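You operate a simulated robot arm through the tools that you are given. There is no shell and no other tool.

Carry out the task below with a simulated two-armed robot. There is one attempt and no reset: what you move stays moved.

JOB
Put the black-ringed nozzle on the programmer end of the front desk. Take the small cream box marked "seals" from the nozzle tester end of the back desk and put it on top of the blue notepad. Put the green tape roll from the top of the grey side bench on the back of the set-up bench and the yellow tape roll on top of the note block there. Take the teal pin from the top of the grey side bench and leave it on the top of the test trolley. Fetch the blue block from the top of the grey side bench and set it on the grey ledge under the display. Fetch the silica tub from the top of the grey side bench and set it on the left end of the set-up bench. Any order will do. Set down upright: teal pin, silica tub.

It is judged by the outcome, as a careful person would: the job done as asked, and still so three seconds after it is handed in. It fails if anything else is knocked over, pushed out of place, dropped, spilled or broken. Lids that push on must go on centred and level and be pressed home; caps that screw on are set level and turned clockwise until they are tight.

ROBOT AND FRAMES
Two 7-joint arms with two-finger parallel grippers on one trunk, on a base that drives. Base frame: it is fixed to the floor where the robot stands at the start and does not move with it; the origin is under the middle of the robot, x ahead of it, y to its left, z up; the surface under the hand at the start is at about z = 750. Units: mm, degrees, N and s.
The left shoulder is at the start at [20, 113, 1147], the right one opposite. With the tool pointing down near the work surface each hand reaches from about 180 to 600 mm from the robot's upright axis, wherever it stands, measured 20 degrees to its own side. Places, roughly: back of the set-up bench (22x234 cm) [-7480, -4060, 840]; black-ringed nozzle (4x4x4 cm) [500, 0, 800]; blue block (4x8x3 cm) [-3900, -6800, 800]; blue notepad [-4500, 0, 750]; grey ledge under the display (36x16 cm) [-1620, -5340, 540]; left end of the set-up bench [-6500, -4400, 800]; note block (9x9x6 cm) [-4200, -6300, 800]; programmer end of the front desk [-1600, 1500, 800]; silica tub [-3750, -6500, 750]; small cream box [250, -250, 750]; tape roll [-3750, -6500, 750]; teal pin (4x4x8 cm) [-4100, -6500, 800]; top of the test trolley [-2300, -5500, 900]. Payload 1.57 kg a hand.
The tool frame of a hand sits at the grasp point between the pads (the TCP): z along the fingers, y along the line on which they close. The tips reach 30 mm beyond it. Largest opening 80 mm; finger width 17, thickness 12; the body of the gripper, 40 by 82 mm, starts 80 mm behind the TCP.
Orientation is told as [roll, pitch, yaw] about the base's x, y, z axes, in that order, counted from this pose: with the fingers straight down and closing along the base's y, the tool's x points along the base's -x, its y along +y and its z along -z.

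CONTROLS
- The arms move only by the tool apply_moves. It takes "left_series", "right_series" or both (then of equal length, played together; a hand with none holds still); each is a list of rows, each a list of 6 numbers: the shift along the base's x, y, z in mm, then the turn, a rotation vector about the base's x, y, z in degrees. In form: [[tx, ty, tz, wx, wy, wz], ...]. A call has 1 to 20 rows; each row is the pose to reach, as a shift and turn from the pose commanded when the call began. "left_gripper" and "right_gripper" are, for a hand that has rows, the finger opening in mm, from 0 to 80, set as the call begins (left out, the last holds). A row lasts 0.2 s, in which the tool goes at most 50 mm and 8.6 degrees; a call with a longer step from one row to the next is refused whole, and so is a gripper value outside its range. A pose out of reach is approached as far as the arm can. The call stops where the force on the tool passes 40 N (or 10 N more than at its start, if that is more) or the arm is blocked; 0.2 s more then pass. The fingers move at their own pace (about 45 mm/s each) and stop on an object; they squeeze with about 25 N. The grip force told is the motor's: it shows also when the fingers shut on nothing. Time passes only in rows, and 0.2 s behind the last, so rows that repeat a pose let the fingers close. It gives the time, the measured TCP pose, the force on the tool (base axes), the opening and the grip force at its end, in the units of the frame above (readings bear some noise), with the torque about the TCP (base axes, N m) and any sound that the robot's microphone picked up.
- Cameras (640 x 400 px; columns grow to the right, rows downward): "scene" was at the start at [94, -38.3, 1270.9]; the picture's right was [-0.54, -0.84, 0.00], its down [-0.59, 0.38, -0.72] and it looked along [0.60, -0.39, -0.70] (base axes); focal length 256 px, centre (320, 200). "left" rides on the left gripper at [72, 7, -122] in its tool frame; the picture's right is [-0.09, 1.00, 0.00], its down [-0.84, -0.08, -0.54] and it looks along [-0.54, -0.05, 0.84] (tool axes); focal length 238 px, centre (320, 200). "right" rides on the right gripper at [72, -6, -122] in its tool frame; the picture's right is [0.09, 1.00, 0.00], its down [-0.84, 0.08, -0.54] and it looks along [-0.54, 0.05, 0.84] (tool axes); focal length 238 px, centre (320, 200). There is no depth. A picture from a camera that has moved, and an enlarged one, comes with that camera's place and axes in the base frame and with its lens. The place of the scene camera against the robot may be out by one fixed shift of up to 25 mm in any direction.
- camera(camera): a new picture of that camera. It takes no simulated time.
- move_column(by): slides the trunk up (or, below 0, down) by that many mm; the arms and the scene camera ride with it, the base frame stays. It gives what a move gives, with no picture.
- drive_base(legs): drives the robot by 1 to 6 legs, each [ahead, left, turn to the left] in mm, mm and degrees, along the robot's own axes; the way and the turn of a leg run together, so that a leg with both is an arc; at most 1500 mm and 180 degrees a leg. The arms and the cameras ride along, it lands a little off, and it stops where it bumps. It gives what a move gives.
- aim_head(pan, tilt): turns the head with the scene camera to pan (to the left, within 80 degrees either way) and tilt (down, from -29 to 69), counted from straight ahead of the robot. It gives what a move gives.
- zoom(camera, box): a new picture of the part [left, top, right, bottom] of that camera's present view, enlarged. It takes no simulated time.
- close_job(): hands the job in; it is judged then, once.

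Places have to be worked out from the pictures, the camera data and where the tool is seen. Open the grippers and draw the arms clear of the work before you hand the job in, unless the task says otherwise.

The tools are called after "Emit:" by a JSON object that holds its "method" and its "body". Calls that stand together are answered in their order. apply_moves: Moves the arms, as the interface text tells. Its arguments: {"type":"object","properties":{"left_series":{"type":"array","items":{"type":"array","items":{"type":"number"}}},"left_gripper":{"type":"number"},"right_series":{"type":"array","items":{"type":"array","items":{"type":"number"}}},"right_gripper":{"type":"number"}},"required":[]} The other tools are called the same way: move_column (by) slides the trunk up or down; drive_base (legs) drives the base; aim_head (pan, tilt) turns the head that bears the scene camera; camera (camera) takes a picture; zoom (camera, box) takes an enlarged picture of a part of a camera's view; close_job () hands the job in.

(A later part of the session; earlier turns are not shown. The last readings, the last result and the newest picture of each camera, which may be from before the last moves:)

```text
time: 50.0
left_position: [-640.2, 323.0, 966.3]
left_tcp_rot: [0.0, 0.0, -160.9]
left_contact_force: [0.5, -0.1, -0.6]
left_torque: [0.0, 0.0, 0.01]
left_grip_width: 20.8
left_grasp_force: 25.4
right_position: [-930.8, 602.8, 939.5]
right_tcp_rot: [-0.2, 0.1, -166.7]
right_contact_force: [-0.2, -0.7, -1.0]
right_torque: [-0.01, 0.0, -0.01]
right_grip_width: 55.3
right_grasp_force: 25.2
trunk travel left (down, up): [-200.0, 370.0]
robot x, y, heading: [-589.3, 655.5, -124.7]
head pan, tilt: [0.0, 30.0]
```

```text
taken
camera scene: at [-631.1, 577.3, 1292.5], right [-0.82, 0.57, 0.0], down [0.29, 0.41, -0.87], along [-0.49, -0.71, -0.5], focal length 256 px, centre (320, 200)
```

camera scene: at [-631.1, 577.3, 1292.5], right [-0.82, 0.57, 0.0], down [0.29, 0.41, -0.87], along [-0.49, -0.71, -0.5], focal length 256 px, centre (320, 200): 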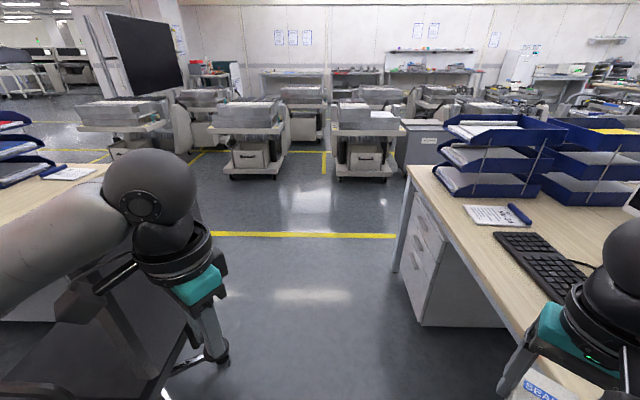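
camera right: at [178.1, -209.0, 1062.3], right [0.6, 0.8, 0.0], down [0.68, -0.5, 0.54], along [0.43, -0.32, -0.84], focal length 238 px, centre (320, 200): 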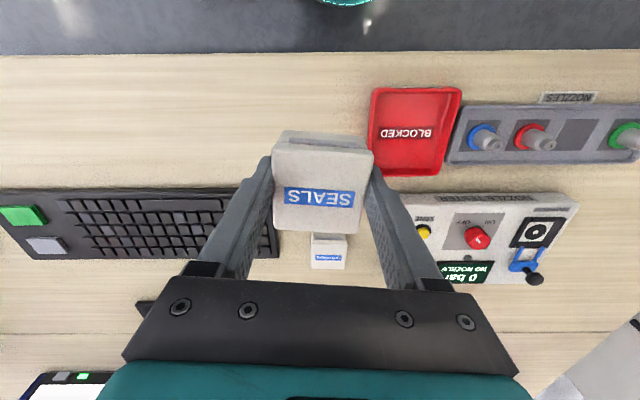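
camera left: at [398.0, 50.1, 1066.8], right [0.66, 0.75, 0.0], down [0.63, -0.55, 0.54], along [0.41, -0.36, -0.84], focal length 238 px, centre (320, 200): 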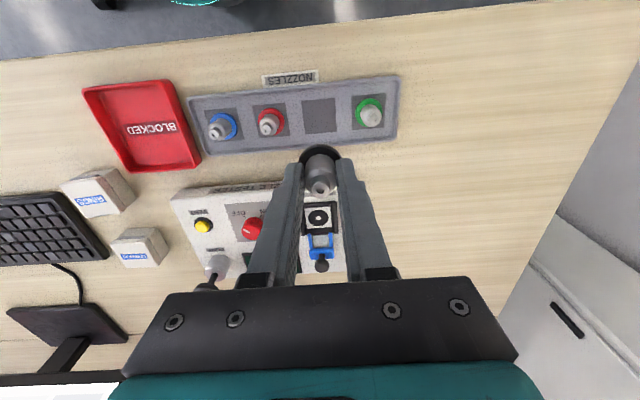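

The corridor is clear between the chair on the left and the front desk on the right, with a wide aisle beyond. I drive ahead in two legs and look again.

Emit:
{"method": "drive_base", "body": {"legs": [[1000, 0, 0], [1000, 0, 0]]}}

Emit:
{"method": "aim_head", "body": {"pan": -70, "tilt": 25}}

Emit:
{"method": "camera", "body": {"camera": "scene"}}

Emit:
{"method": "aim_head", "body": {"pan": 0, "tilt": 25}}

Emit:
{"method": "camera", "body": {"camera": "scene"}}

```text
time: 59.9
left_position: [-1787.0, -1298.9, 965.6]
left_tcp_rot: [0.0, 0.0, -161.0]
left_contact_force: [0.1, 0.3, 0.1]
left_torque: [-0.02, 0.0, 0.02]
left_grip_width: 20.6
left_grasp_force: 25.2
right_position: [-2076.4, -1015.7, 939.7]
right_tcp_rot: [-0.2, 0.0, -167.2]
right_contact_force: [-0.1, 0.3, -1.5]
right_torque: [-0.01, -0.01, 0.0]
right_grip_width: 55.4
right_grasp_force: 25.0
trunk travel left (down, up): [-200.0, 370.0]
robot x, y, heading: [-1738.1, -967.6, -124.9]
head pan, tilt: [0.0, 30.0]
```

```text
time: 61.3
left_position: [-1787.2, -1299.8, 964.9]
left_tcp_rot: [0.0, 0.0, -161.2]
left_contact_force: [1.2, -0.5, -1.1]
left_torque: [0.01, 0.0, 0.01]
left_grip_width: 20.4
left_grasp_force: 24.5
right_position: [-2076.8, -1016.9, 940.9]
right_tcp_rot: [-0.1, 0.2, -167.1]
right_contact_force: [0.2, 0.1, -0.9]
right_torque: [-0.04, -0.02, 0.03]
right_grip_width: 55.1
right_grasp_force: 25.2
trunk travel left (down, up): [-200.0, 370.0]
robot x, y, heading: [-1736.7, -969.8, -125.1]
head pan, tilt: [-70.0, 25.0]
```

```text
taken
camera scene: at [-1814.3, -946.2, 1300.4], right [0.26, 0.97, 0.0], down [0.41, -0.11, -0.91], along [-0.88, 0.23, -0.42], focal length 256 px, centre (320, 200)
```

scene: 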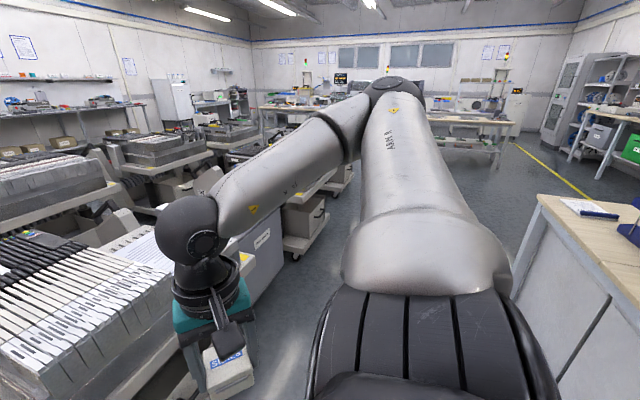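

```text
time: 62.7
left_position: [-1788.3, -1298.9, 964.3]
left_tcp_rot: [0.1, 0.0, -161.2]
left_contact_force: [-0.4, -0.1, 0.1]
left_torque: [-0.03, -0.04, -0.01]
left_grip_width: 20.6
left_grasp_force: 25.0
right_position: [-2078.6, -1016.3, 940.8]
right_tcp_rot: [-0.1, 0.0, -167.0]
right_contact_force: [-0.7, 0.4, 0.0]
right_torque: [-0.01, -0.03, -0.02]
right_grip_width: 55.1
right_grasp_force: 25.3
trunk travel left (down, up): [-200.0, 370.0]
robot x, y, heading: [-1732.1, -966.0, -124.9]
head pan, tilt: [0.0, 25.0]
```

```text
taken
camera scene: at [-1778.3, -1045.4, 1300.4], right [-0.82, 0.57, 0.0], down [0.24, 0.35, -0.91], along [-0.52, -0.74, -0.42], focal length 256 px, centre (320, 200)
```

scene: 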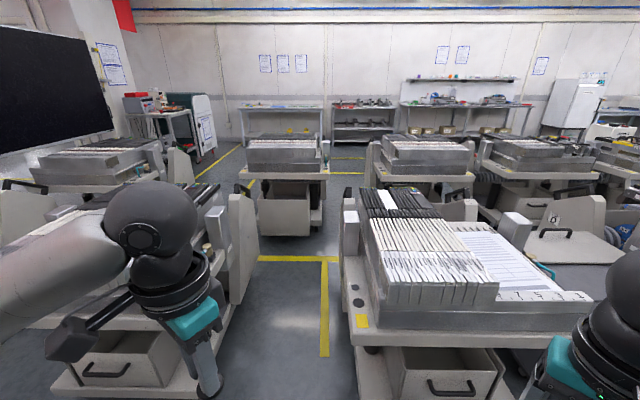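

The aisle runs along the row of feeder trolleys. I turn right to face along it, past the end of the front desk, and look.

Emit:
{"method": "drive_base", "body": {"legs": [[0, 0, -90]]}}

Emit:
{"method": "camera", "body": {"camera": "scene"}}

```text
time: 67.0
left_position: [-2065.1, -912.6, 965.6]
left_tcp_rot: [0.0, 0.0, 108.6]
left_contact_force: [1.0, -0.1, -1.4]
left_torque: [0.01, -0.01, 0.01]
left_grip_width: 20.7
left_grasp_force: 24.5
right_position: [-1781.5, -625.5, 941.0]
right_tcp_rot: [0.0, 0.1, 102.6]
right_contact_force: [-0.7, 0.5, -1.1]
right_torque: [0.0, 0.0, 0.01]
right_grip_width: 55.1
right_grasp_force: 25.1
trunk travel left (down, up): [-200.0, 370.0]
robot x, y, heading: [-1735.8, -964.6, 144.7]
head pan, tilt: [0.0, 25.0]
```

```text
taken
camera scene: at [-1802.8, -902.6, 1300.4], right [0.58, 0.82, 0.0], down [0.34, -0.24, -0.91], along [-0.74, 0.52, -0.42], focal length 256 px, centre (320, 200)
```

scene: 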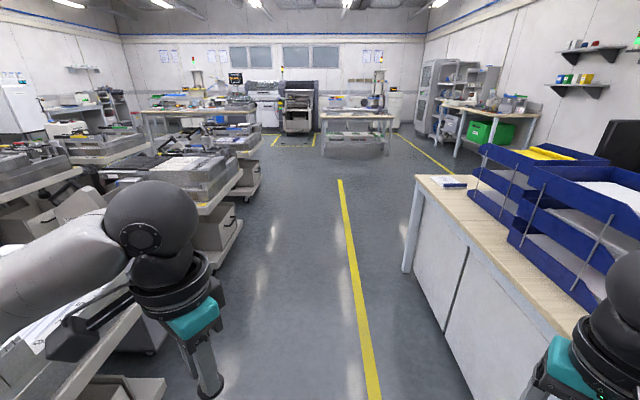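

The aisle is clear, and the far edge of the front desk is about 1600 mm ahead. I drive past it and look to the right.

Emit:
{"method": "drive_base", "body": {"legs": [[1000, 0, 0], [1000, 0, 0]]}}

Emit:
{"method": "aim_head", "body": {"pan": -75, "tilt": 25}}

Emit:
{"method": "camera", "body": {"camera": "scene"}}

Emit:
{"method": "aim_head", "body": {"pan": 0, "tilt": 20}}

Emit:
{"method": "camera", "body": {"camera": "scene"}}

```text
time: 76.8
left_position: [-3681.9, 221.7, 965.9]
left_tcp_rot: [0.0, 0.0, 109.0]
left_contact_force: [-0.2, -0.7, -0.9]
left_torque: [0.02, -0.02, 0.03]
left_grip_width: 20.6
left_grasp_force: 25.4
right_position: [-3398.4, 511.5, 940.4]
right_tcp_rot: [0.0, 0.0, 103.0]
right_contact_force: [-0.2, 0.1, -1.3]
right_torque: [0.03, 0.02, 0.01]
right_grip_width: 55.2
right_grasp_force: 24.9
trunk travel left (down, up): [-200.0, 370.0]
robot x, y, heading: [-3347.5, 169.3, 145.1]
head pan, tilt: [0.0, 25.0]
```

```text
time: 78.3
left_position: [-3681.3, 221.8, 964.6]
left_tcp_rot: [0.0, 0.0, 109.0]
left_contact_force: [0.4, -0.2, -1.0]
left_torque: [0.0, 0.02, 0.01]
left_grip_width: 20.7
left_grasp_force: 24.9
right_position: [-3399.1, 510.9, 940.5]
right_tcp_rot: [-0.1, 0.1, 103.1]
right_contact_force: [1.2, -0.6, -0.7]
right_torque: [-0.01, 0.01, 0.0]
right_grip_width: 55.2
right_grasp_force: 25.1
trunk travel left (down, up): [-200.0, 370.0]
robot x, y, heading: [-3348.1, 170.1, 144.9]
head pan, tilt: [-75.0, 25.0]
```

```text
taken
camera scene: at [-3311.8, 267.4, 1300.4], right [0.94, -0.34, 0.0], down [-0.14, -0.4, -0.91], along [0.31, 0.85, -0.42], focal length 256 px, centre (320, 200)
```

scene: 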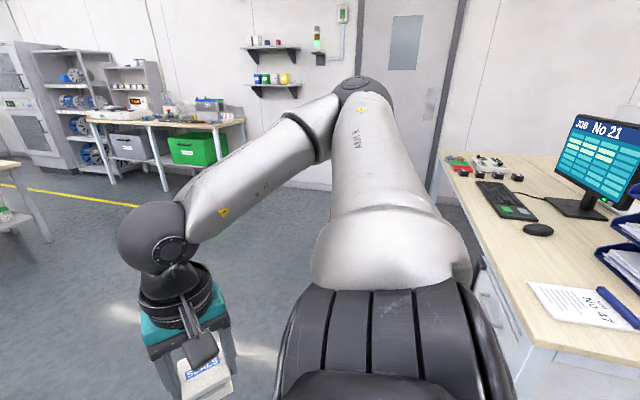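

```text
time: 79.8
left_position: [-3681.1, 220.9, 965.5]
left_tcp_rot: [0.0, 0.0, 109.0]
left_contact_force: [-1.2, 0.2, 0.0]
left_torque: [0.02, 0.02, 0.02]
left_grip_width: 20.9
left_grasp_force: 24.6
right_position: [-3398.4, 511.2, 939.8]
right_tcp_rot: [-0.1, 0.1, 102.9]
right_contact_force: [-0.9, -0.7, -0.2]
right_torque: [0.0, 0.0, 0.01]
right_grip_width: 55.3
right_grasp_force: 25.1
trunk travel left (down, up): [-200.0, 370.0]
robot x, y, heading: [-3347.1, 169.8, 145.0]
head pan, tilt: [0.0, 20.0]
```

```text
taken
camera scene: at [-3419.5, 234.2, 1308.5], right [0.57, 0.82, 0.0], down [0.28, -0.2, -0.94], along [-0.77, 0.54, -0.34], focal length 256 px, centre (320, 200)
```

scene: 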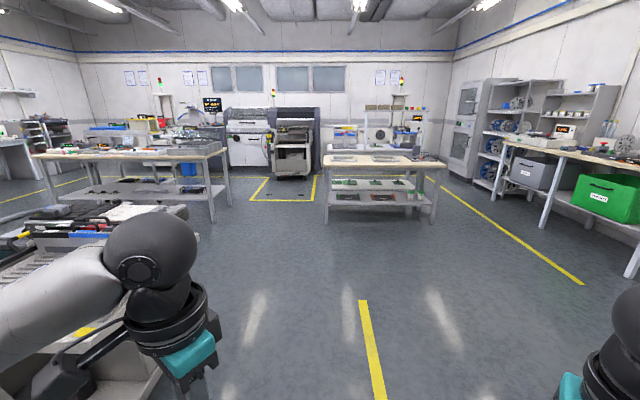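

Position is past the front desk. The notepad should be to my left at about (-4500, 0), so I look there, and also for any chair on the far side of the front desk.

Emit:
{"method": "aim_head", "body": {"pan": 40, "tilt": 25}}

Emit:
{"method": "camera", "body": {"camera": "scene"}}

Emit:
{"method": "aim_head", "body": {"pan": -80, "tilt": 45}}

Emit:
{"method": "camera", "body": {"camera": "scene"}}

```text
time: 80.8
left_position: [-3680.7, 220.9, 965.8]
left_tcp_rot: [-0.1, 0.0, 109.0]
left_contact_force: [0.3, -0.5, -1.6]
left_torque: [0.02, 0.01, -0.04]
left_grip_width: 20.4
left_grasp_force: 25.5
right_position: [-3399.9, 511.1, 939.8]
right_tcp_rot: [-0.1, 0.1, 103.0]
right_contact_force: [0.0, -1.2, -0.2]
right_torque: [-0.01, 0.0, -0.02]
right_grip_width: 55.2
right_grasp_force: 25.3
trunk travel left (down, up): [-200.0, 370.0]
robot x, y, heading: [-3351.2, 164.9, 145.0]
head pan, tilt: [40.0, 25.0]
```

```text
taken
camera scene: at [-3435.0, 172.8, 1300.5], right [-0.09, 1.0, 0.0], down [0.42, 0.04, -0.91], along [-0.9, -0.08, -0.42], focal length 256 px, centre (320, 200)
```

scene: 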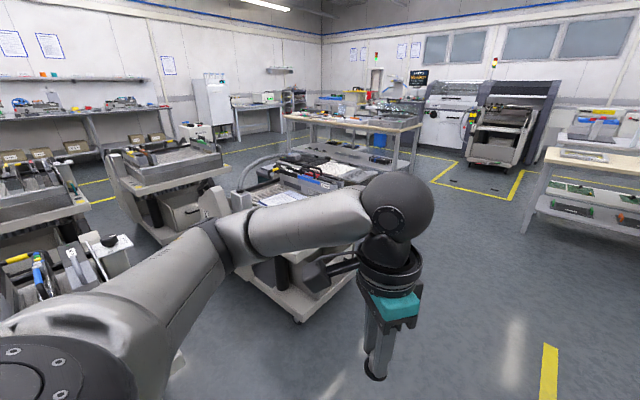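

```text
time: 82.8
left_position: [-3680.7, 221.6, 965.0]
left_tcp_rot: [0.0, 0.0, 109.0]
left_contact_force: [-0.7, 0.3, 0.4]
left_torque: [0.02, 0.0, -0.04]
left_grip_width: 20.5
left_grasp_force: 24.4
right_position: [-3399.7, 511.8, 940.2]
right_tcp_rot: [-0.1, 0.1, 103.0]
right_contact_force: [0.9, 0.2, 0.1]
right_torque: [0.01, -0.03, 0.01]
right_grip_width: 55.3
right_grasp_force: 24.7
trunk travel left (down, up): [-200.0, 370.0]
robot x, y, heading: [-3348.0, 169.9, 144.9]
head pan, tilt: [-80.0, 45.0]
```

```text
taken
camera scene: at [-3308.9, 254.5, 1269.9], right [0.91, -0.42, 0.0], down [-0.3, -0.64, -0.71], along [0.3, 0.64, -0.71], focal length 256 px, centre (320, 200)
```

scene: 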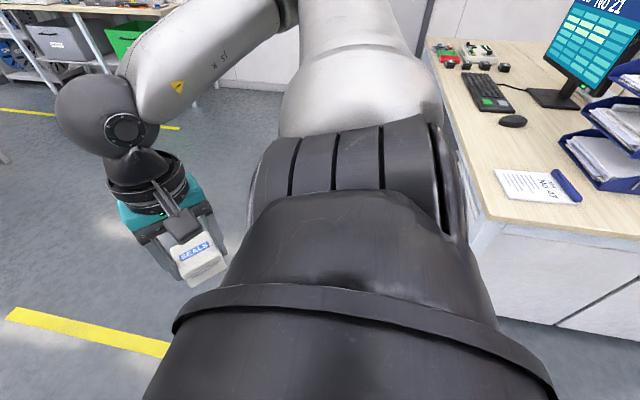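

Emit:
{"method": "drive_base", "body": {"legs": [[0, 0, -90]]}}

Emit:
{"method": "aim_head", "body": {"pan": 0, "tilt": 25}}

Emit:
{"method": "camera", "body": {"camera": "scene"}}

```text
time: 87.1
left_position: [-3296.1, 500.4, 965.5]
left_tcp_rot: [0.0, 0.0, 18.5]
left_contact_force: [0.5, 0.8, -0.6]
left_torque: [-0.01, -0.02, -0.03]
left_grip_width: 20.5
left_grasp_force: 24.7
right_position: [-3007.1, 216.1, 940.0]
right_tcp_rot: [-0.1, 0.1, 12.7]
right_contact_force: [-0.7, 0.5, -0.8]
right_torque: [0.0, -0.01, 0.01]
right_grip_width: 55.5
right_grasp_force: 24.5
trunk travel left (down, up): [-200.0, 370.0]
robot x, y, heading: [-3349.3, 171.2, 54.6]
head pan, tilt: [-80.0, 45.0]
```

```text
time: 88.6
left_position: [-3295.3, 500.4, 965.2]
left_tcp_rot: [0.0, 0.1, 18.6]
left_contact_force: [0.6, -0.4, -0.6]
left_torque: [-0.01, 0.01, 0.02]
left_grip_width: 20.6
left_grasp_force: 25.2
right_position: [-3007.6, 215.8, 940.8]
right_tcp_rot: [-0.1, 0.1, 12.7]
right_contact_force: [-0.7, 0.3, -1.3]
right_torque: [0.01, 0.01, 0.0]
right_grip_width: 55.2
right_grasp_force: 24.8
trunk travel left (down, up): [-200.0, 370.0]
robot x, y, heading: [-3346.7, 168.2, 54.8]
head pan, tilt: [0.0, 25.0]
```

```text
taken
camera scene: at [-3275.9, 258.3, 1300.4], right [0.82, -0.58, 0.0], down [-0.24, -0.34, -0.91], along [0.52, 0.74, -0.42], focal length 256 px, centre (320, 200)
```

scene: 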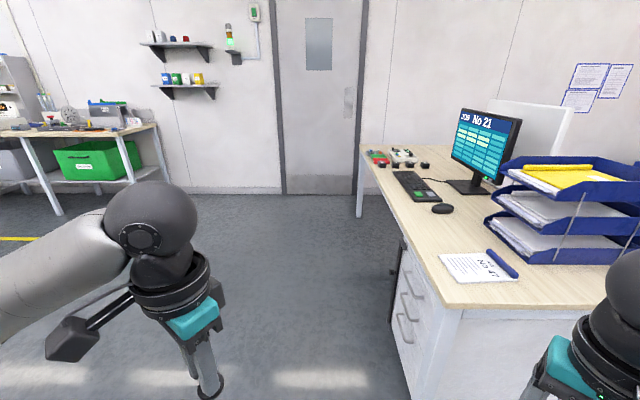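

No chair blocks this side, apart from a dark thing beside the drawers. I zoom on that and on the programmer end.

Emit:
{"method": "zoom", "body": {"camera": "scene", "box": [340, 130, 500, 230]}}

Emit:
{"method": "zoom", "body": {"camera": "scene", "box": [340, 200, 500, 300]}}

```text
4.00 times, centred on (420, 180) of scene
camera zoom: at [-3275.9, 258.3, 1300.4], right [0.82, -0.58, 0.0], down [-0.24, -0.34, -0.91], along [0.52, 0.74, -0.42], focal length 1025 px, centre (-80, 280)
```

zoom: 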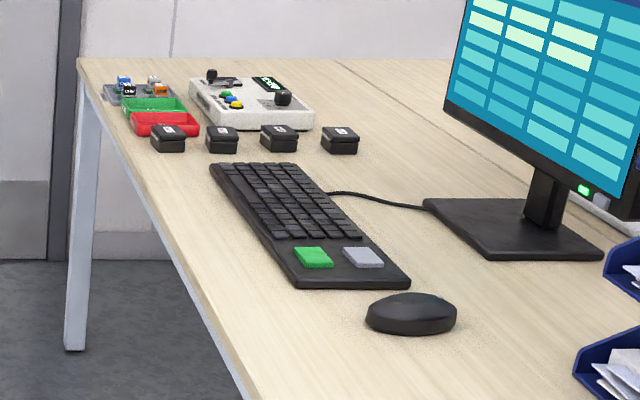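

```text
4.00 times, centred on (420, 250) of scene
camera zoom: at [-3275.9, 258.3, 1300.4], right [0.82, -0.58, 0.0], down [-0.24, -0.34, -0.91], along [0.52, 0.74, -0.42], focal length 1025 px, centre (-80, 0)
```

zoom: 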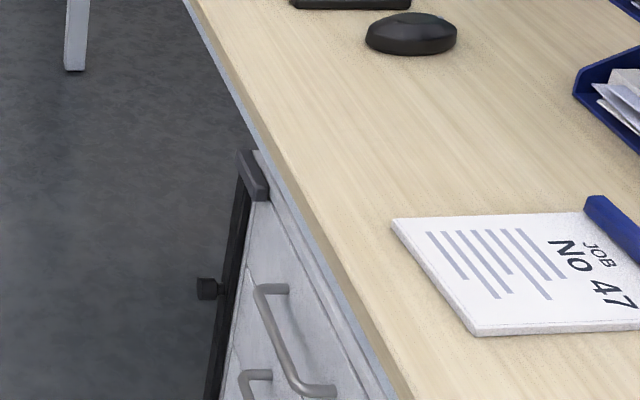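

A tucked-in chair sticks out about 75 mm on this side, and the programmer with its trays is at the wall end. There is a free strip between the programmer and the desk's wall end. I swing wide, drive along, and turn to face that end.

Emit:
{"method": "drive_base", "body": {"legs": [[0, 130, 0], [1140, 0, 0], [1140, 0, 0]]}}

Emit:
{"method": "aim_head", "body": {"pan": -50, "tilt": 35}}

Emit:
{"method": "camera", "body": {"camera": "scene"}}

```text
time: 100.6
left_position: [-2100.2, 2418.6, 965.4]
left_tcp_rot: [0.0, 0.0, 18.1]
left_contact_force: [-0.7, 0.0, -0.2]
left_torque: [-0.03, 0.01, 0.04]
left_grip_width: 20.8
left_grasp_force: 25.5
right_position: [-1813.1, 2132.1, 940.6]
right_tcp_rot: [0.0, 0.0, 12.0]
right_contact_force: [-0.1, 0.6, -0.5]
right_torque: [0.0, 0.02, -0.02]
right_grip_width: 55.1
right_grasp_force: 24.8
trunk travel left (down, up): [-200.0, 370.0]
robot x, y, heading: [-2154.4, 2085.8, 54.0]
head pan, tilt: [0.0, 25.0]
```

```text
time: 101.8
left_position: [-2100.1, 2418.8, 965.0]
left_tcp_rot: [0.0, -0.1, 18.0]
left_contact_force: [0.2, 0.5, -1.5]
left_torque: [0.0, 0.01, 0.0]
left_grip_width: 20.8
left_grasp_force: 25.5
right_position: [-1813.8, 2129.7, 940.7]
right_tcp_rot: [-0.1, 0.0, 12.0]
right_contact_force: [0.2, -0.1, -0.3]
right_torque: [0.01, 0.03, -0.04]
right_grip_width: 54.9
right_grasp_force: 24.7
trunk travel left (down, up): [-200.0, 370.0]
robot x, y, heading: [-2156.8, 2087.9, 54.1]
head pan, tilt: [-50.0, 35.0]
```

```text
taken
camera scene: at [-2048.7, 2107.7, 1284.7], right [0.07, -1.0, 0.0], down [-0.57, -0.04, -0.82], along [0.82, 0.06, -0.57], focal length 256 px, centre (320, 200)
```

scene: 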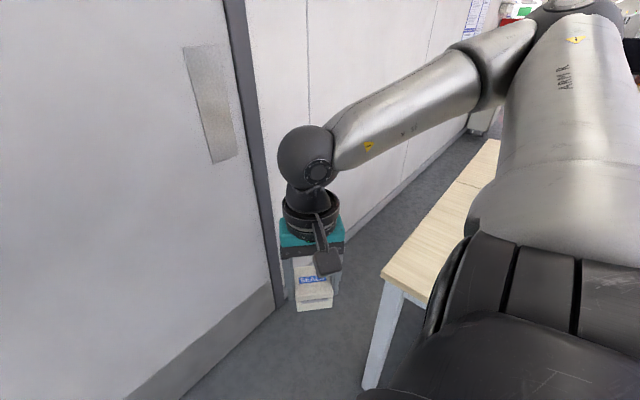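

Emit:
{"method": "drive_base", "body": {"legs": [[0, 0, -89]]}}

Emit:
{"method": "aim_head", "body": {"pan": 5, "tilt": 35}}

Emit:
{"method": "camera", "body": {"camera": "scene"}}

```text
time: 105.9
left_position: [-1825.5, 2039.9, 964.7]
left_tcp_rot: [-0.1, 0.0, -70.3]
left_contact_force: [0.2, 0.5, -0.4]
left_torque: [-0.02, -0.02, 0.01]
left_grip_width: 20.9
left_grasp_force: 25.1
right_position: [-2102.9, 1746.5, 939.4]
right_tcp_rot: [-0.1, 0.1, -76.2]
right_contact_force: [0.0, 1.3, -0.5]
right_torque: [0.05, -0.02, 0.02]
right_grip_width: 55.2
right_grasp_force: 25.0
trunk travel left (down, up): [-200.0, 370.0]
robot x, y, heading: [-2156.7, 2081.6, -34.2]
head pan, tilt: [-50.0, 35.0]
```

```text
time: 107.2
left_position: [-1824.9, 2038.9, 964.3]
left_tcp_rot: [0.0, 0.0, -70.3]
left_contact_force: [0.4, 0.2, 0.4]
left_torque: [-0.02, 0.02, 0.0]
left_grip_width: 20.8
left_grasp_force: 24.6
right_position: [-2104.0, 1745.6, 940.6]
right_tcp_rot: [0.0, 0.1, -76.2]
right_contact_force: [-0.5, 0.5, -0.7]
right_torque: [-0.04, -0.02, -0.02]
right_grip_width: 55.2
right_grasp_force: 25.1
trunk travel left (down, up): [-200.0, 370.0]
robot x, y, heading: [-2157.4, 2087.3, -34.2]
head pan, tilt: [5.0, 35.0]
```

```text
taken
camera scene: at [-2057.3, 2044.5, 1284.7], right [-0.49, -0.87, 0.0], down [-0.5, 0.28, -0.82], along [0.71, -0.4, -0.57], focal length 256 px, centre (320, 200)
```

scene: 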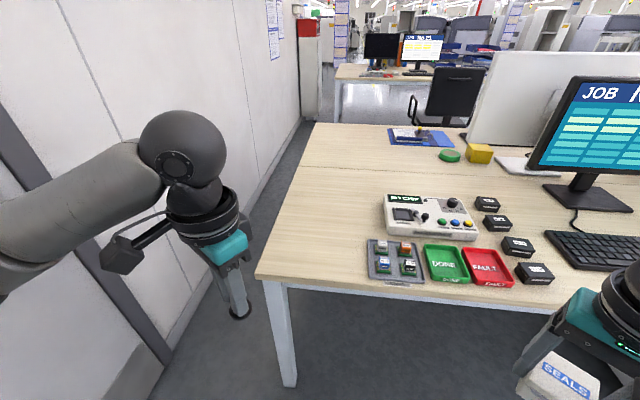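

The programmer end is in full view: free desk lies to the left of the chip tray and console. I approach the desk by 190 mm and check with the left wrist camera.

Emit:
{"method": "drive_base", "body": {"legs": [[190, 0, 0]]}}

Emit:
{"method": "camera", "body": {"camera": "left"}}

Emit:
{"method": "camera", "body": {"camera": "scene"}}

```text
time: 108.7
left_position: [-1668.7, 1932.8, 965.3]
left_tcp_rot: [0.0, 0.0, -70.4]
left_contact_force: [0.0, -0.3, -0.3]
left_torque: [0.05, 0.01, 0.01]
left_grip_width: 20.9
left_grasp_force: 25.2
right_position: [-1947.6, 1640.1, 941.1]
right_tcp_rot: [0.0, 0.1, -76.2]
right_contact_force: [-0.1, 0.6, 0.1]
right_torque: [-0.02, -0.02, 0.0]
right_grip_width: 55.4
right_grasp_force: 25.3
trunk travel left (down, up): [-200.0, 370.0]
robot x, y, heading: [-1999.3, 1983.1, -34.2]
head pan, tilt: [5.0, 35.0]
```

```text
taken
camera left: at [-1687.7, 2003.3, 1086.0], right [0.97, 0.25, 0.0], down [0.21, -0.81, 0.54], along [0.13, -0.53, -0.84], focal length 238 px, centre (320, 200)
```

left: 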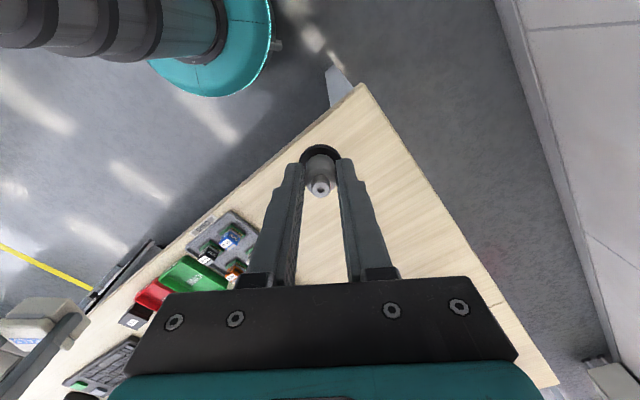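

```text
taken
camera scene: at [-1901.4, 1938.5, 1284.6], right [-0.49, -0.87, 0.0], down [-0.5, 0.28, -0.82], along [0.71, -0.4, -0.57], focal length 256 px, centre (320, 200)
```

scene: 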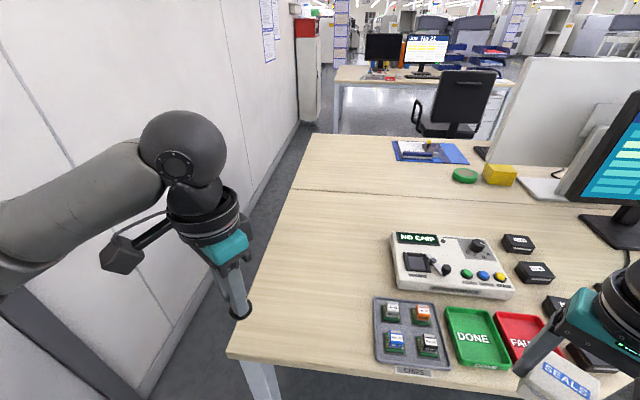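

The spot left of the chip tray and console, at about (-1540, 1690), is free. I carry the nozzle over it and lower to just above the desk.

Emit:
{"method": "apply_moves", "body": {"left_series": [[18, -35, 0, 0, 0, 0], [37, -70, 0, 0, 0, 0], [55, -104, -10, 0, 0, 0], [74, -139, -30, 0, 0, 0], [92, -174, -55, 0, 0, 0], [111, -208, -80, 0, 0, 0], [129, -243, -105, 0, 0, 0], [129, -243, -125, 0, 0, 0], [129, -243, -125, 0, 0, 0]]}}

Emit:
{"method": "camera", "body": {"camera": "left"}}

Emit:
{"method": "camera", "body": {"camera": "scene"}}

```text
time: 110.7
left_position: [-1542.4, 1692.5, 841.9]
left_tcp_rot: [-0.1, -0.2, -70.4]
left_contact_force: [-0.1, 0.4, -0.8]
left_torque: [0.02, -0.05, 0.0]
left_grip_width: 20.9
left_grasp_force: 24.8
right_position: [-1947.7, 1640.4, 940.6]
right_tcp_rot: [-0.1, 0.1, -76.2]
right_contact_force: [-0.3, 0.0, -1.0]
right_torque: [-0.02, -0.06, -0.01]
right_grip_width: 55.2
right_grasp_force: 25.4
trunk travel left (down, up): [-200.0, 370.0]
robot x, y, heading: [-2003.4, 1980.5, -34.2]
head pan, tilt: [5.0, 35.0]
```

```text
taken
camera left: at [-1560.5, 1763.7, 962.2], right [0.97, 0.25, 0.0], down [0.21, -0.81, 0.54], along [0.13, -0.53, -0.84], focal length 238 px, centre (320, 200)
```

left: 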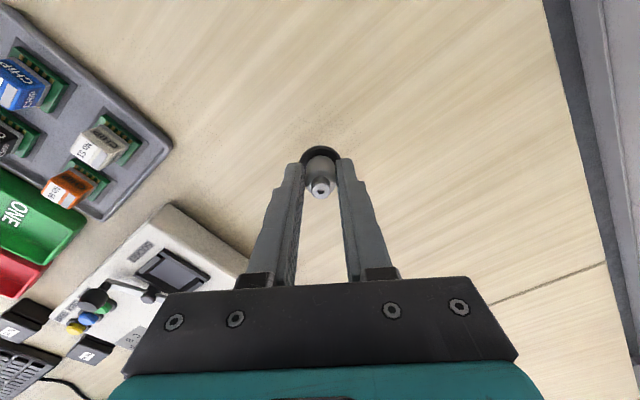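

```text
taken
camera scene: at [-1901.9, 1938.9, 1284.7], right [-0.49, -0.87, 0.0], down [-0.5, 0.28, -0.82], along [0.71, -0.4, -0.57], focal length 256 px, centre (320, 200)
```

scene: 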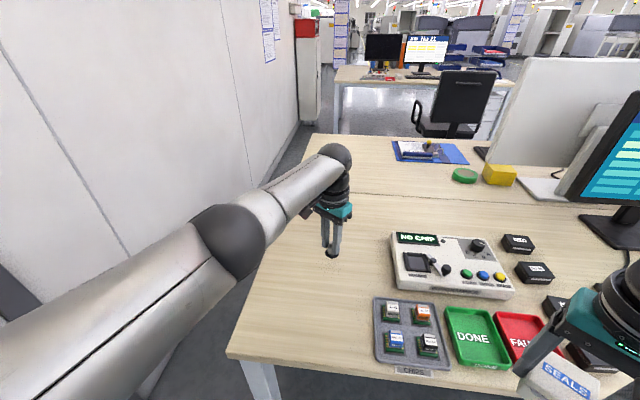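

The nozzle hangs over clear desk beside the programmer. I lower to near contact and then in 1 mm steps.

Emit:
{"method": "apply_moves", "body": {"left_series": [[0, 0, -15, 0, 0, 0], [0, 0, -28, 0, 0, 0], [0, 0, -38, 0, 0, 0], [0, 0, -44, 0, 0, 0], [0, 0, -44, 0, 0, 0]]}}

Emit:
{"method": "apply_moves", "body": {"left_series": [[0, 0, -1, 0, 0, 0], [0, 0, -2, 0, 0, 0], [0, 0, -2, 0, 0, 0]]}}

Emit:
{"method": "zoom", "body": {"camera": "scene", "box": [270, 180, 430, 280]}}

```text
time: 111.9
left_position: [-1543.2, 1695.0, 798.2]
left_tcp_rot: [0.0, -0.1, -70.3]
left_contact_force: [0.0, 0.3, 4.5]
left_torque: [0.06, 0.04, 0.0]
left_grip_width: 20.7
left_grasp_force: 25.4
left hand out of reach, approached as far as the arm can: row 4, 5
right_position: [-1949.1, 1640.5, 940.7]
right_tcp_rot: [-0.1, 0.1, -76.1]
right_contact_force: [0.4, -0.1, -1.4]
right_torque: [-0.01, 0.02, -0.01]
right_grip_width: 55.4
right_grasp_force: 25.0
trunk travel left (down, up): [-200.0, 370.0]
robot x, y, heading: [-2005.8, 1981.3, -34.3]
head pan, tilt: [5.0, 35.0]
```

```text
time: 112.7
left_position: [-1543.1, 1694.8, 797.9]
left_tcp_rot: [0.2, -0.2, -70.5]
left_contact_force: [0.5, -0.3, 19.3]
left_torque: [0.03, 0.0, 0.0]
left_grip_width: 20.8
left_grasp_force: 25.6
right_position: [-1949.3, 1641.3, 940.5]
right_tcp_rot: [0.0, 0.1, -76.3]
right_contact_force: [0.4, 0.6, -1.5]
right_torque: [0.0, -0.02, 0.0]
right_grip_width: 55.0
right_grasp_force: 25.0
trunk travel left (down, up): [-200.0, 370.0]
robot x, y, heading: [-2002.6, 1982.6, -34.2]
head pan, tilt: [5.0, 35.0]
```

```text
4.00 times, centred on (350, 230) of scene
camera zoom: at [-1903.2, 1939.6, 1284.9], right [-0.49, -0.87, 0.0], down [-0.5, 0.28, -0.82], along [0.72, -0.4, -0.57], focal length 1025 px, centre (200, 80)
```

zoom: 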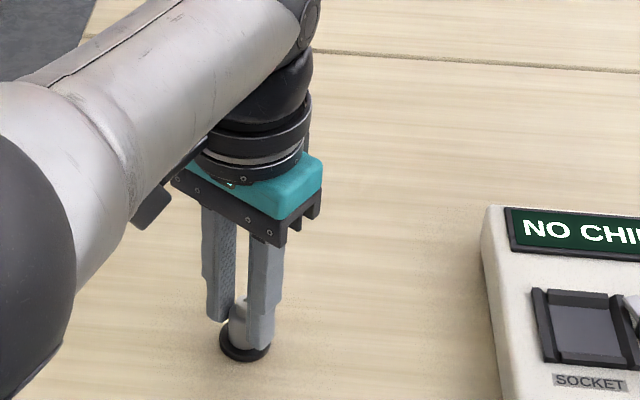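

The upward force of 19 N shows the nozzle is on the desk. I ease off 1 mm, open the fingers, and rise straight up.

Emit:
{"method": "apply_moves", "body": {"left_series": [[0, 0, 1.5, 0, 0, 0], [0, 0, 1.5, 0, 0, 0]]}}

Emit:
{"method": "apply_moves", "body": {"left_series": [[0, 0, 0, 0, 0, 0], [0, 0, 0, 0, 0, 0], [0, 0, 0, 0, 0, 0]], "left_gripper": 50}}

Emit:
{"method": "apply_moves", "body": {"left_series": [[0, 0, 15, 0, 0, 0], [0, 0, 45, 0, 0, 0], [0, 0, 80, 0, 0, 0], [-10, 20, 115, 0, 0, 0], [-20, 40, 150, 0, 0, 0], [-20, 40, 150, 0, 0, 0]]}}

Emit:
{"method": "camera", "body": {"camera": "left"}}

Emit:
{"method": "zoom", "body": {"camera": "scene", "box": [270, 180, 430, 280]}}

```text
time: 113.3
left_position: [-1542.4, 1694.0, 798.6]
left_tcp_rot: [0.0, -0.3, -70.3]
left_contact_force: [2.6, -4.4, 12.9]
left_torque: [-0.15, -0.1, -0.01]
left_grip_width: 20.6
left_grasp_force: 25.3
right_position: [-1948.9, 1639.8, 941.1]
right_tcp_rot: [-0.2, 0.0, -76.2]
right_contact_force: [0.2, -0.6, -0.6]
right_torque: [-0.02, 0.02, -0.02]
right_grip_width: 55.0
right_grasp_force: 25.4
trunk travel left (down, up): [-200.0, 370.0]
robot x, y, heading: [-2000.1, 1983.8, -34.1]
head pan, tilt: [5.0, 35.0]
```

```text
time: 114.1
left_position: [-1542.9, 1695.2, 795.0]
left_tcp_rot: [0.0, 0.0, -70.3]
left_contact_force: [-0.1, -0.7, 0.5]
left_torque: [0.0, 0.0, -0.04]
left_grip_width: 49.8
left_grasp_force: 0.1
right_position: [-1948.1, 1640.3, 940.7]
right_tcp_rot: [-0.1, 0.1, -76.2]
right_contact_force: [0.5, -0.3, 0.3]
right_torque: [-0.01, 0.0, 0.02]
right_grip_width: 55.2
right_grasp_force: 24.5
trunk travel left (down, up): [-200.0, 370.0]
robot x, y, heading: [-2004.3, 1982.6, -34.2]
head pan, tilt: [5.0, 35.0]
```

```text
time: 115.5
left_position: [-1560.5, 1735.4, 948.2]
left_tcp_rot: [-0.1, 0.1, -70.4]
left_contact_force: [-0.2, 0.4, -0.2]
left_torque: [-0.01, -0.02, -0.03]
left_grip_width: 50.0
left_grasp_force: 0.0
right_position: [-1948.1, 1639.9, 940.6]
right_tcp_rot: [-0.1, 0.1, -76.2]
right_contact_force: [-0.9, -0.4, -0.1]
right_torque: [0.0, -0.02, 0.02]
right_grip_width: 55.2
right_grasp_force: 25.2
trunk travel left (down, up): [-200.0, 370.0]
robot x, y, heading: [-2005.2, 1981.2, -34.1]
head pan, tilt: [5.0, 35.0]
```

```text
taken
camera left: at [-1578.9, 1806.4, 1068.4], right [0.97, 0.25, 0.0], down [0.21, -0.81, 0.54], along [0.13, -0.52, -0.84], focal length 238 px, centre (320, 200)
```

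left: 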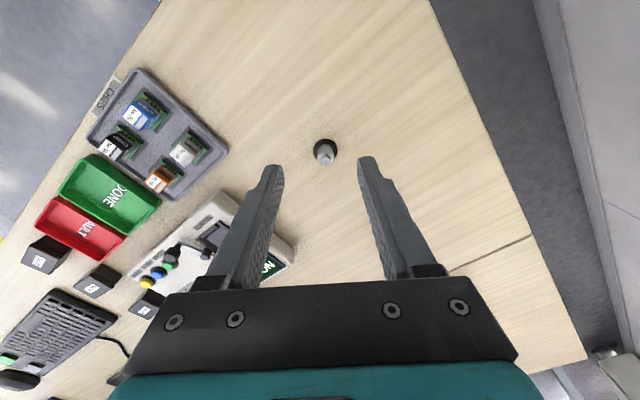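

```text
4.00 times, centred on (350, 230) of scene
camera zoom: at [-1902.0, 1938.7, 1284.7], right [-0.49, -0.87, 0.0], down [-0.5, 0.28, -0.82], along [0.71, -0.4, -0.57], focal length 1025 px, centre (200, 80)
```

zoom: 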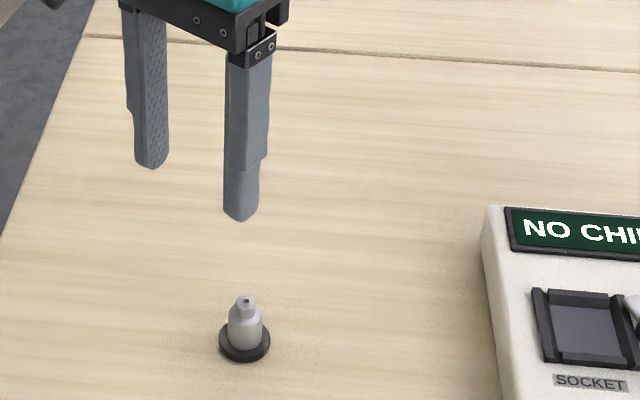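

The nozzle stands upright beside the programmer. I retract the left hand, back away, and return along the same path toward the blue notepad area.

Emit:
{"method": "apply_moves", "body": {"left_series": [[-18, 34, 5, 0, 0, 0], [-37, 67, 10, 0, 0, 0], [-55, 101, 15, 0, 0, 0], [-74, 135, 20, 0, 0, 0], [-92, 168, 20, 0, 0, 0], [-110, 202, 20, 0, 0, 0]]}}

Emit:
{"method": "drive_base", "body": {"legs": [[-200, 0, 0], [0, -1125, 0], [0, -1125, 0], [0, 0, -136]]}}

Emit:
{"method": "aim_head", "body": {"pan": 0, "tilt": 30}}

Emit:
{"method": "camera", "body": {"camera": "scene"}}

```text
time: 116.9
left_position: [-1672.5, 1939.5, 965.9]
left_tcp_rot: [-0.1, 0.0, -70.3]
left_contact_force: [-0.2, 0.1, 0.2]
left_torque: [0.0, -0.01, 0.0]
left_grip_width: 49.8
left_grasp_force: 0.0
right_position: [-1949.5, 1640.5, 940.3]
right_tcp_rot: [-0.1, 0.0, -76.2]
right_contact_force: [0.6, 0.1, -0.6]
right_torque: [0.04, -0.01, -0.01]
right_grip_width: 55.3
right_grasp_force: 24.3
trunk travel left (down, up): [-200.0, 370.0]
robot x, y, heading: [-2000.9, 1983.0, -34.4]
head pan, tilt: [5.0, 35.0]
```

```text
time: 134.8
left_position: [-3726.7, 63.7, 966.9]
left_tcp_rot: [0.0, 0.0, 152.7]
left_contact_force: [-0.5, -0.4, -0.5]
left_torque: [-0.02, 0.01, -0.02]
left_grip_width: 50.1
left_grasp_force: 0.1
right_position: [-3728.1, 470.1, 939.8]
right_tcp_rot: [-0.1, 0.1, 146.9]
right_contact_force: [-0.4, 0.9, -1.6]
right_torque: [-0.03, -0.02, -0.01]
right_grip_width: 55.0
right_grasp_force: 25.3
trunk travel left (down, up): [-200.0, 370.0]
robot x, y, heading: [-3456.4, 256.2, -171.4]
head pan, tilt: [5.0, 35.0]
```

```text
time: 135.5
left_position: [-3727.7, 63.4, 966.6]
left_tcp_rot: [0.1, 0.0, 152.7]
left_contact_force: [-0.4, -0.2, 0.5]
left_torque: [-0.01, 0.01, -0.02]
left_grip_width: 50.0
left_grasp_force: 0.1
right_position: [-3728.7, 470.3, 940.3]
right_tcp_rot: [0.0, 0.0, 146.9]
right_contact_force: [0.1, 0.6, -0.3]
right_torque: [-0.01, 0.01, -0.02]
right_grip_width: 55.3
right_grasp_force: 25.0
trunk travel left (down, up): [-200.0, 370.0]
robot x, y, heading: [-3457.9, 256.9, -171.1]
head pan, tilt: [0.0, 30.0]
```

```text
taken
camera scene: at [-3540.7, 247.5, 1292.4], right [-0.15, 0.99, 0.0], down [0.49, 0.08, -0.87], along [-0.86, -0.13, -0.5], focal length 256 px, centre (320, 200)
```

scene: 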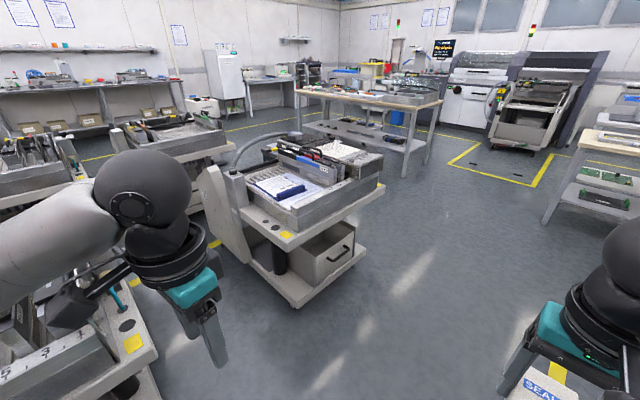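

A feeder trolley ahead carries something blue near the expected notepad position. I zoom in.

Emit:
{"method": "zoom", "body": {"camera": "scene", "box": [220, 120, 400, 232]}}

Emit:
{"method": "zoom", "body": {"camera": "scene", "box": [280, 60, 460, 172]}}

```text
3.56 times, centred on (310, 176) of scene
camera zoom: at [-3540.7, 247.5, 1292.4], right [-0.15, 0.99, 0.0], down [0.49, 0.08, -0.87], along [-0.86, -0.13, -0.5], focal length 911 px, centre (356, 285)
```

zoom: 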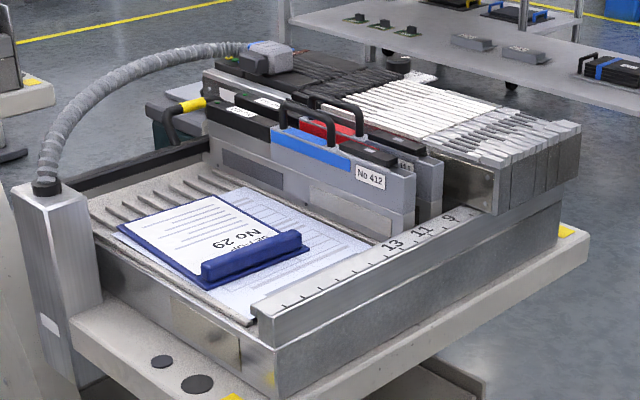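

```text
3.56 times, centred on (370, 116) of scene
camera zoom: at [-3540.7, 247.5, 1292.4], right [-0.15, 0.99, 0.0], down [0.49, 0.08, -0.87], along [-0.86, -0.13, -0.5], focal length 911 px, centre (142, 499)
```

zoom: 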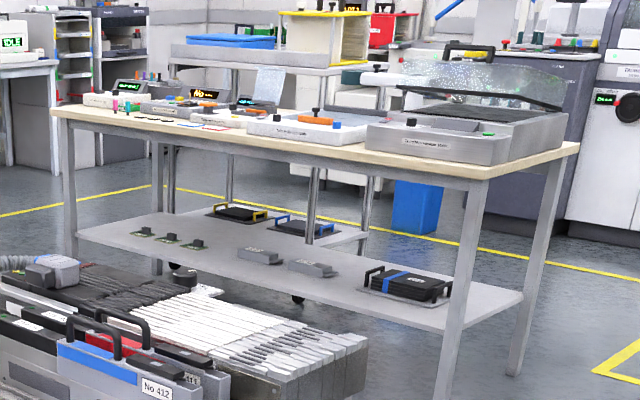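

The blue notepad ("SET-UP No 29") lies on this trolley at about (-4490, -60), close to its aisle side. I turn to face the trolley row, slide alongside, and look before the final approach.

Emit:
{"method": "drive_base", "body": {"legs": [[0, 0, 46], [0, -521, 0], [330, 0, 0]]}}

Emit:
{"method": "aim_head", "body": {"pan": -15, "tilt": 45}}

Emit:
{"method": "camera", "body": {"camera": "scene"}}

Emit:
{"method": "camera", "body": {"camera": "right"}}

```text
time: 142.4
left_position: [-4119.9, -44.0, 966.5]
left_tcp_rot: [-0.1, 0.0, -160.4]
left_contact_force: [-0.2, -1.3, 0.2]
left_torque: [0.04, 0.01, 0.0]
left_grip_width: 50.1
left_grasp_force: 0.1
right_position: [-4416.6, 234.4, 940.9]
right_tcp_rot: [-0.1, 0.0, -166.4]
right_contact_force: [-0.3, -0.3, -1.6]
right_torque: [0.02, -0.01, 0.03]
right_grip_width: 55.2
right_grasp_force: 24.7
trunk travel left (down, up): [-200.0, 370.0]
robot x, y, heading: [-4075.4, 288.2, -124.4]
head pan, tilt: [0.0, 30.0]
```

```text
time: 143.2
left_position: [-4119.5, -44.2, 967.7]
left_tcp_rot: [0.0, 0.1, -160.6]
left_contact_force: [-0.2, 0.6, 0.5]
left_torque: [-0.02, -0.03, -0.02]
left_grip_width: 50.0
left_grasp_force: 0.0
right_position: [-4416.9, 234.0, 940.0]
right_tcp_rot: [0.0, 0.0, -166.4]
right_contact_force: [0.6, 0.1, -0.3]
right_torque: [-0.01, -0.01, 0.02]
right_grip_width: 55.4
right_grasp_force: 24.9
trunk travel left (down, up): [-200.0, 370.0]
robot x, y, heading: [-4071.8, 283.9, -124.5]
head pan, tilt: [-15.0, 45.0]
```

```text
taken
camera scene: at [-4127.3, 230.8, 1269.9], right [-0.65, 0.76, 0.0], down [0.54, 0.46, -0.71], along [-0.54, -0.46, -0.71], focal length 256 px, centre (320, 200)
```

scene: 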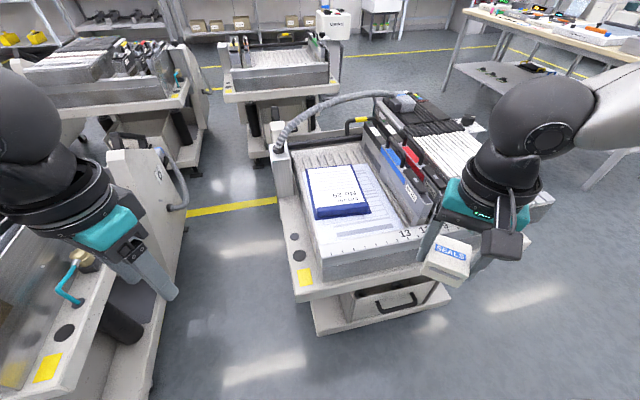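

```text
taken
camera right: at [-4348.9, 257.3, 1062.1], right [0.32, -0.95, 0.0], down [-0.8, -0.27, 0.54], along [-0.51, -0.17, -0.84], focal length 238 px, centre (320, 200)
```

right: 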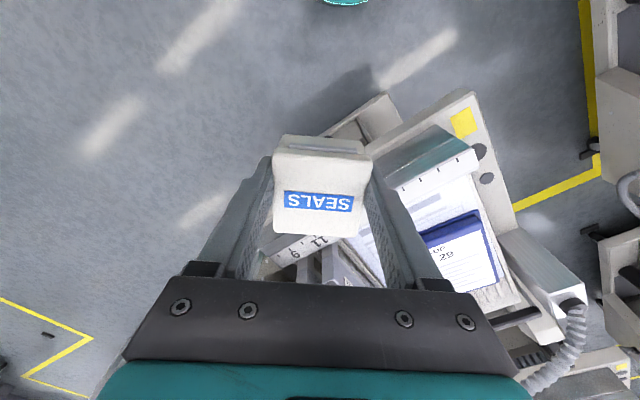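

The notepad is clear on the trolley's left end. I raise the spare left hand for safety, move 100 mm closer, and bring the box above the notepad, squared to it.

Emit:
{"method": "apply_moves", "body": {"left_series": [[0, 0, 30, 0, 0, 0], [0, 0, 60, 0, 0, 0], [0, 0, 80, 0, 0, 0], [0, 0, 80, 0, 0, 0], [0, 0, 80, 0, 0, 0], [0, 0, 80, 0, 0, 0]], "right_series": [[0, 0, 10, 0, 0, 8.4], [0, 0, 15, 0, 0, 16.8], [0, 0, 20, 0, 0, 25.2], [0, 0, 20, 0, 0, 33.6], [0, 0, 20, 0, 0, 42], [0, 0, 20, 0, 0, 42]]}}

Emit:
{"method": "drive_base", "body": {"legs": [[100, 0, 0]]}}

Emit:
{"method": "camera", "body": {"camera": "right"}}

Emit:
{"method": "camera", "body": {"camera": "scene"}}

```text
time: 144.6
left_position: [-4120.2, -44.3, 1047.0]
left_tcp_rot: [0.1, 0.0, -160.6]
left_contact_force: [-0.2, 0.3, -0.9]
left_torque: [-0.01, 0.02, 0.01]
left_grip_width: 49.8
left_grasp_force: 0.0
right_position: [-4416.9, 233.7, 961.1]
right_tcp_rot: [-0.1, 0.1, -124.3]
right_contact_force: [0.3, -0.4, -1.1]
right_torque: [0.0, -0.01, 0.03]
right_grip_width: 55.2
right_grasp_force: 24.9
trunk travel left (down, up): [-200.0, 370.0]
robot x, y, heading: [-4074.5, 285.2, -124.5]
head pan, tilt: [-15.0, 45.0]
```

```text
time: 145.7
left_position: [-4174.9, -126.6, 1045.9]
left_tcp_rot: [0.0, 0.0, -160.5]
left_contact_force: [-0.2, 0.0, -0.6]
left_torque: [0.03, -0.04, 0.01]
left_grip_width: 49.9
left_grasp_force: 0.1
right_position: [-4472.7, 152.6, 960.6]
right_tcp_rot: [-0.1, 0.2, -124.4]
right_contact_force: [-0.8, 0.2, -0.5]
right_torque: [0.03, 0.01, -0.02]
right_grip_width: 55.3
right_grasp_force: 25.1
trunk travel left (down, up): [-200.0, 370.0]
robot x, y, heading: [-4128.3, 202.5, -124.6]
head pan, tilt: [-15.0, 45.0]
```

```text
taken
camera right: at [-4437.8, 215.9, 1081.9], right [0.87, -0.49, 0.0], down [-0.41, -0.74, 0.54], along [-0.26, -0.47, -0.84], focal length 238 px, centre (320, 200)
```

right: 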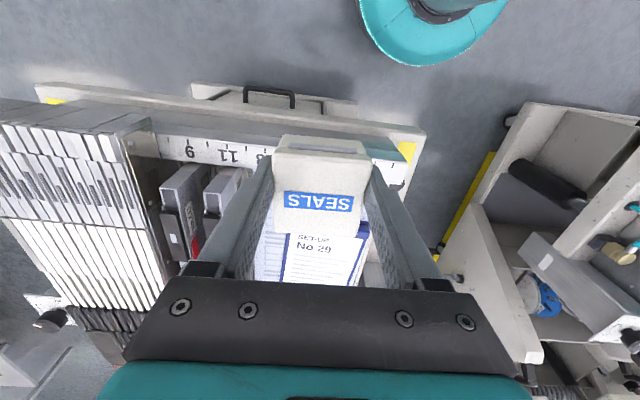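

```text
taken
camera scene: at [-4183.2, 149.5, 1269.8], right [-0.65, 0.76, 0.0], down [0.54, 0.46, -0.71], along [-0.54, -0.46, -0.71], focal length 256 px, centre (320, 200)
```

scene: 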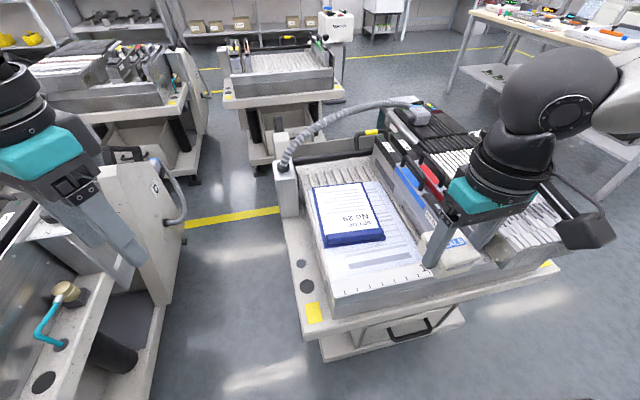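

The notepad's paper centre is at about (-4585, -105) at z ≈ 750. I carry the box over it at the same height and check with the scene camera.

Emit:
{"method": "apply_moves", "body": {"right_series": [[-16, -37, 0, 0, 0, 0], [-32, -74, 0, 0, 0, 0], [-48, -111, 0, 0, 0, 0], [-64, -147, 0, 0, 0, 0], [-80, -184, 0, 0, 0, 0], [-96, -221, 0, 0, 0, 0], [-112, -258, 0, 0, 0, 0], [-112, -258, 0, 0, 0, 0]]}}

Emit:
{"method": "camera", "body": {"camera": "right"}}

Emit:
{"method": "camera", "body": {"camera": "scene"}}

```text
time: 147.5
left_position: [-4175.7, -126.0, 1046.7]
left_tcp_rot: [-0.1, 0.1, -160.5]
left_contact_force: [-0.4, -0.4, -0.6]
left_torque: [0.01, -0.02, -0.01]
left_grip_width: 50.0
left_grasp_force: 0.0
right_position: [-4583.8, -89.1, 963.7]
right_tcp_rot: [0.0, 0.1, -124.5]
right_contact_force: [-0.4, 0.0, -0.8]
right_torque: [0.0, 0.02, 0.01]
right_grip_width: 55.4
right_grasp_force: 24.6
right hand out of reach, approached as far as the arm can: row 7, 8
trunk travel left (down, up): [-200.0, 370.0]
robot x, y, heading: [-4129.5, 205.0, -124.5]
head pan, tilt: [-15.0, 45.0]
```

```text
taken
camera right: at [-4548.0, -26.4, 1084.6], right [0.87, -0.49, 0.0], down [-0.41, -0.74, 0.54], along [-0.26, -0.47, -0.84], focal length 238 px, centre (320, 200)
```

right: 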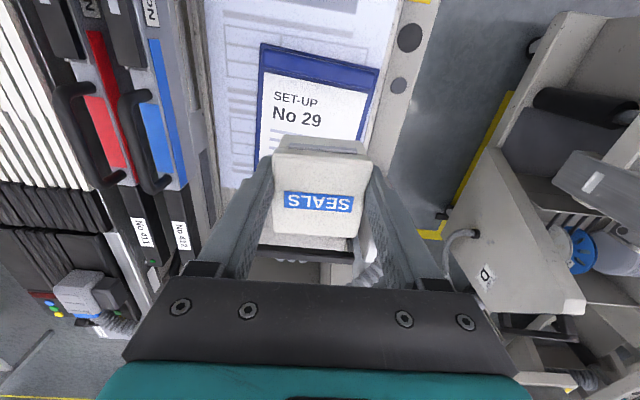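

```text
taken
camera scene: at [-4182.9, 149.9, 1269.8], right [-0.65, 0.76, 0.0], down [0.54, 0.46, -0.71], along [-0.54, -0.46, -0.71], focal length 256 px, centre (320, 200)
```

scene: 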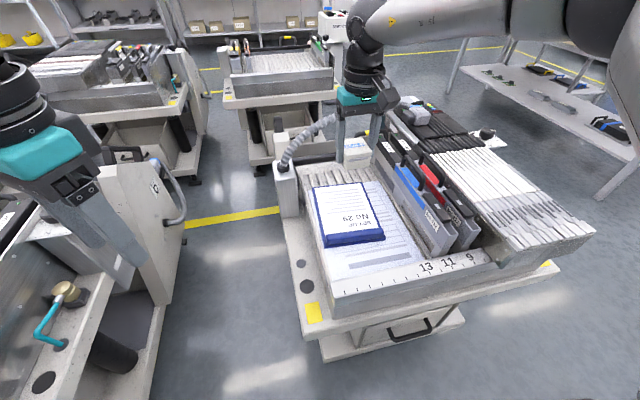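

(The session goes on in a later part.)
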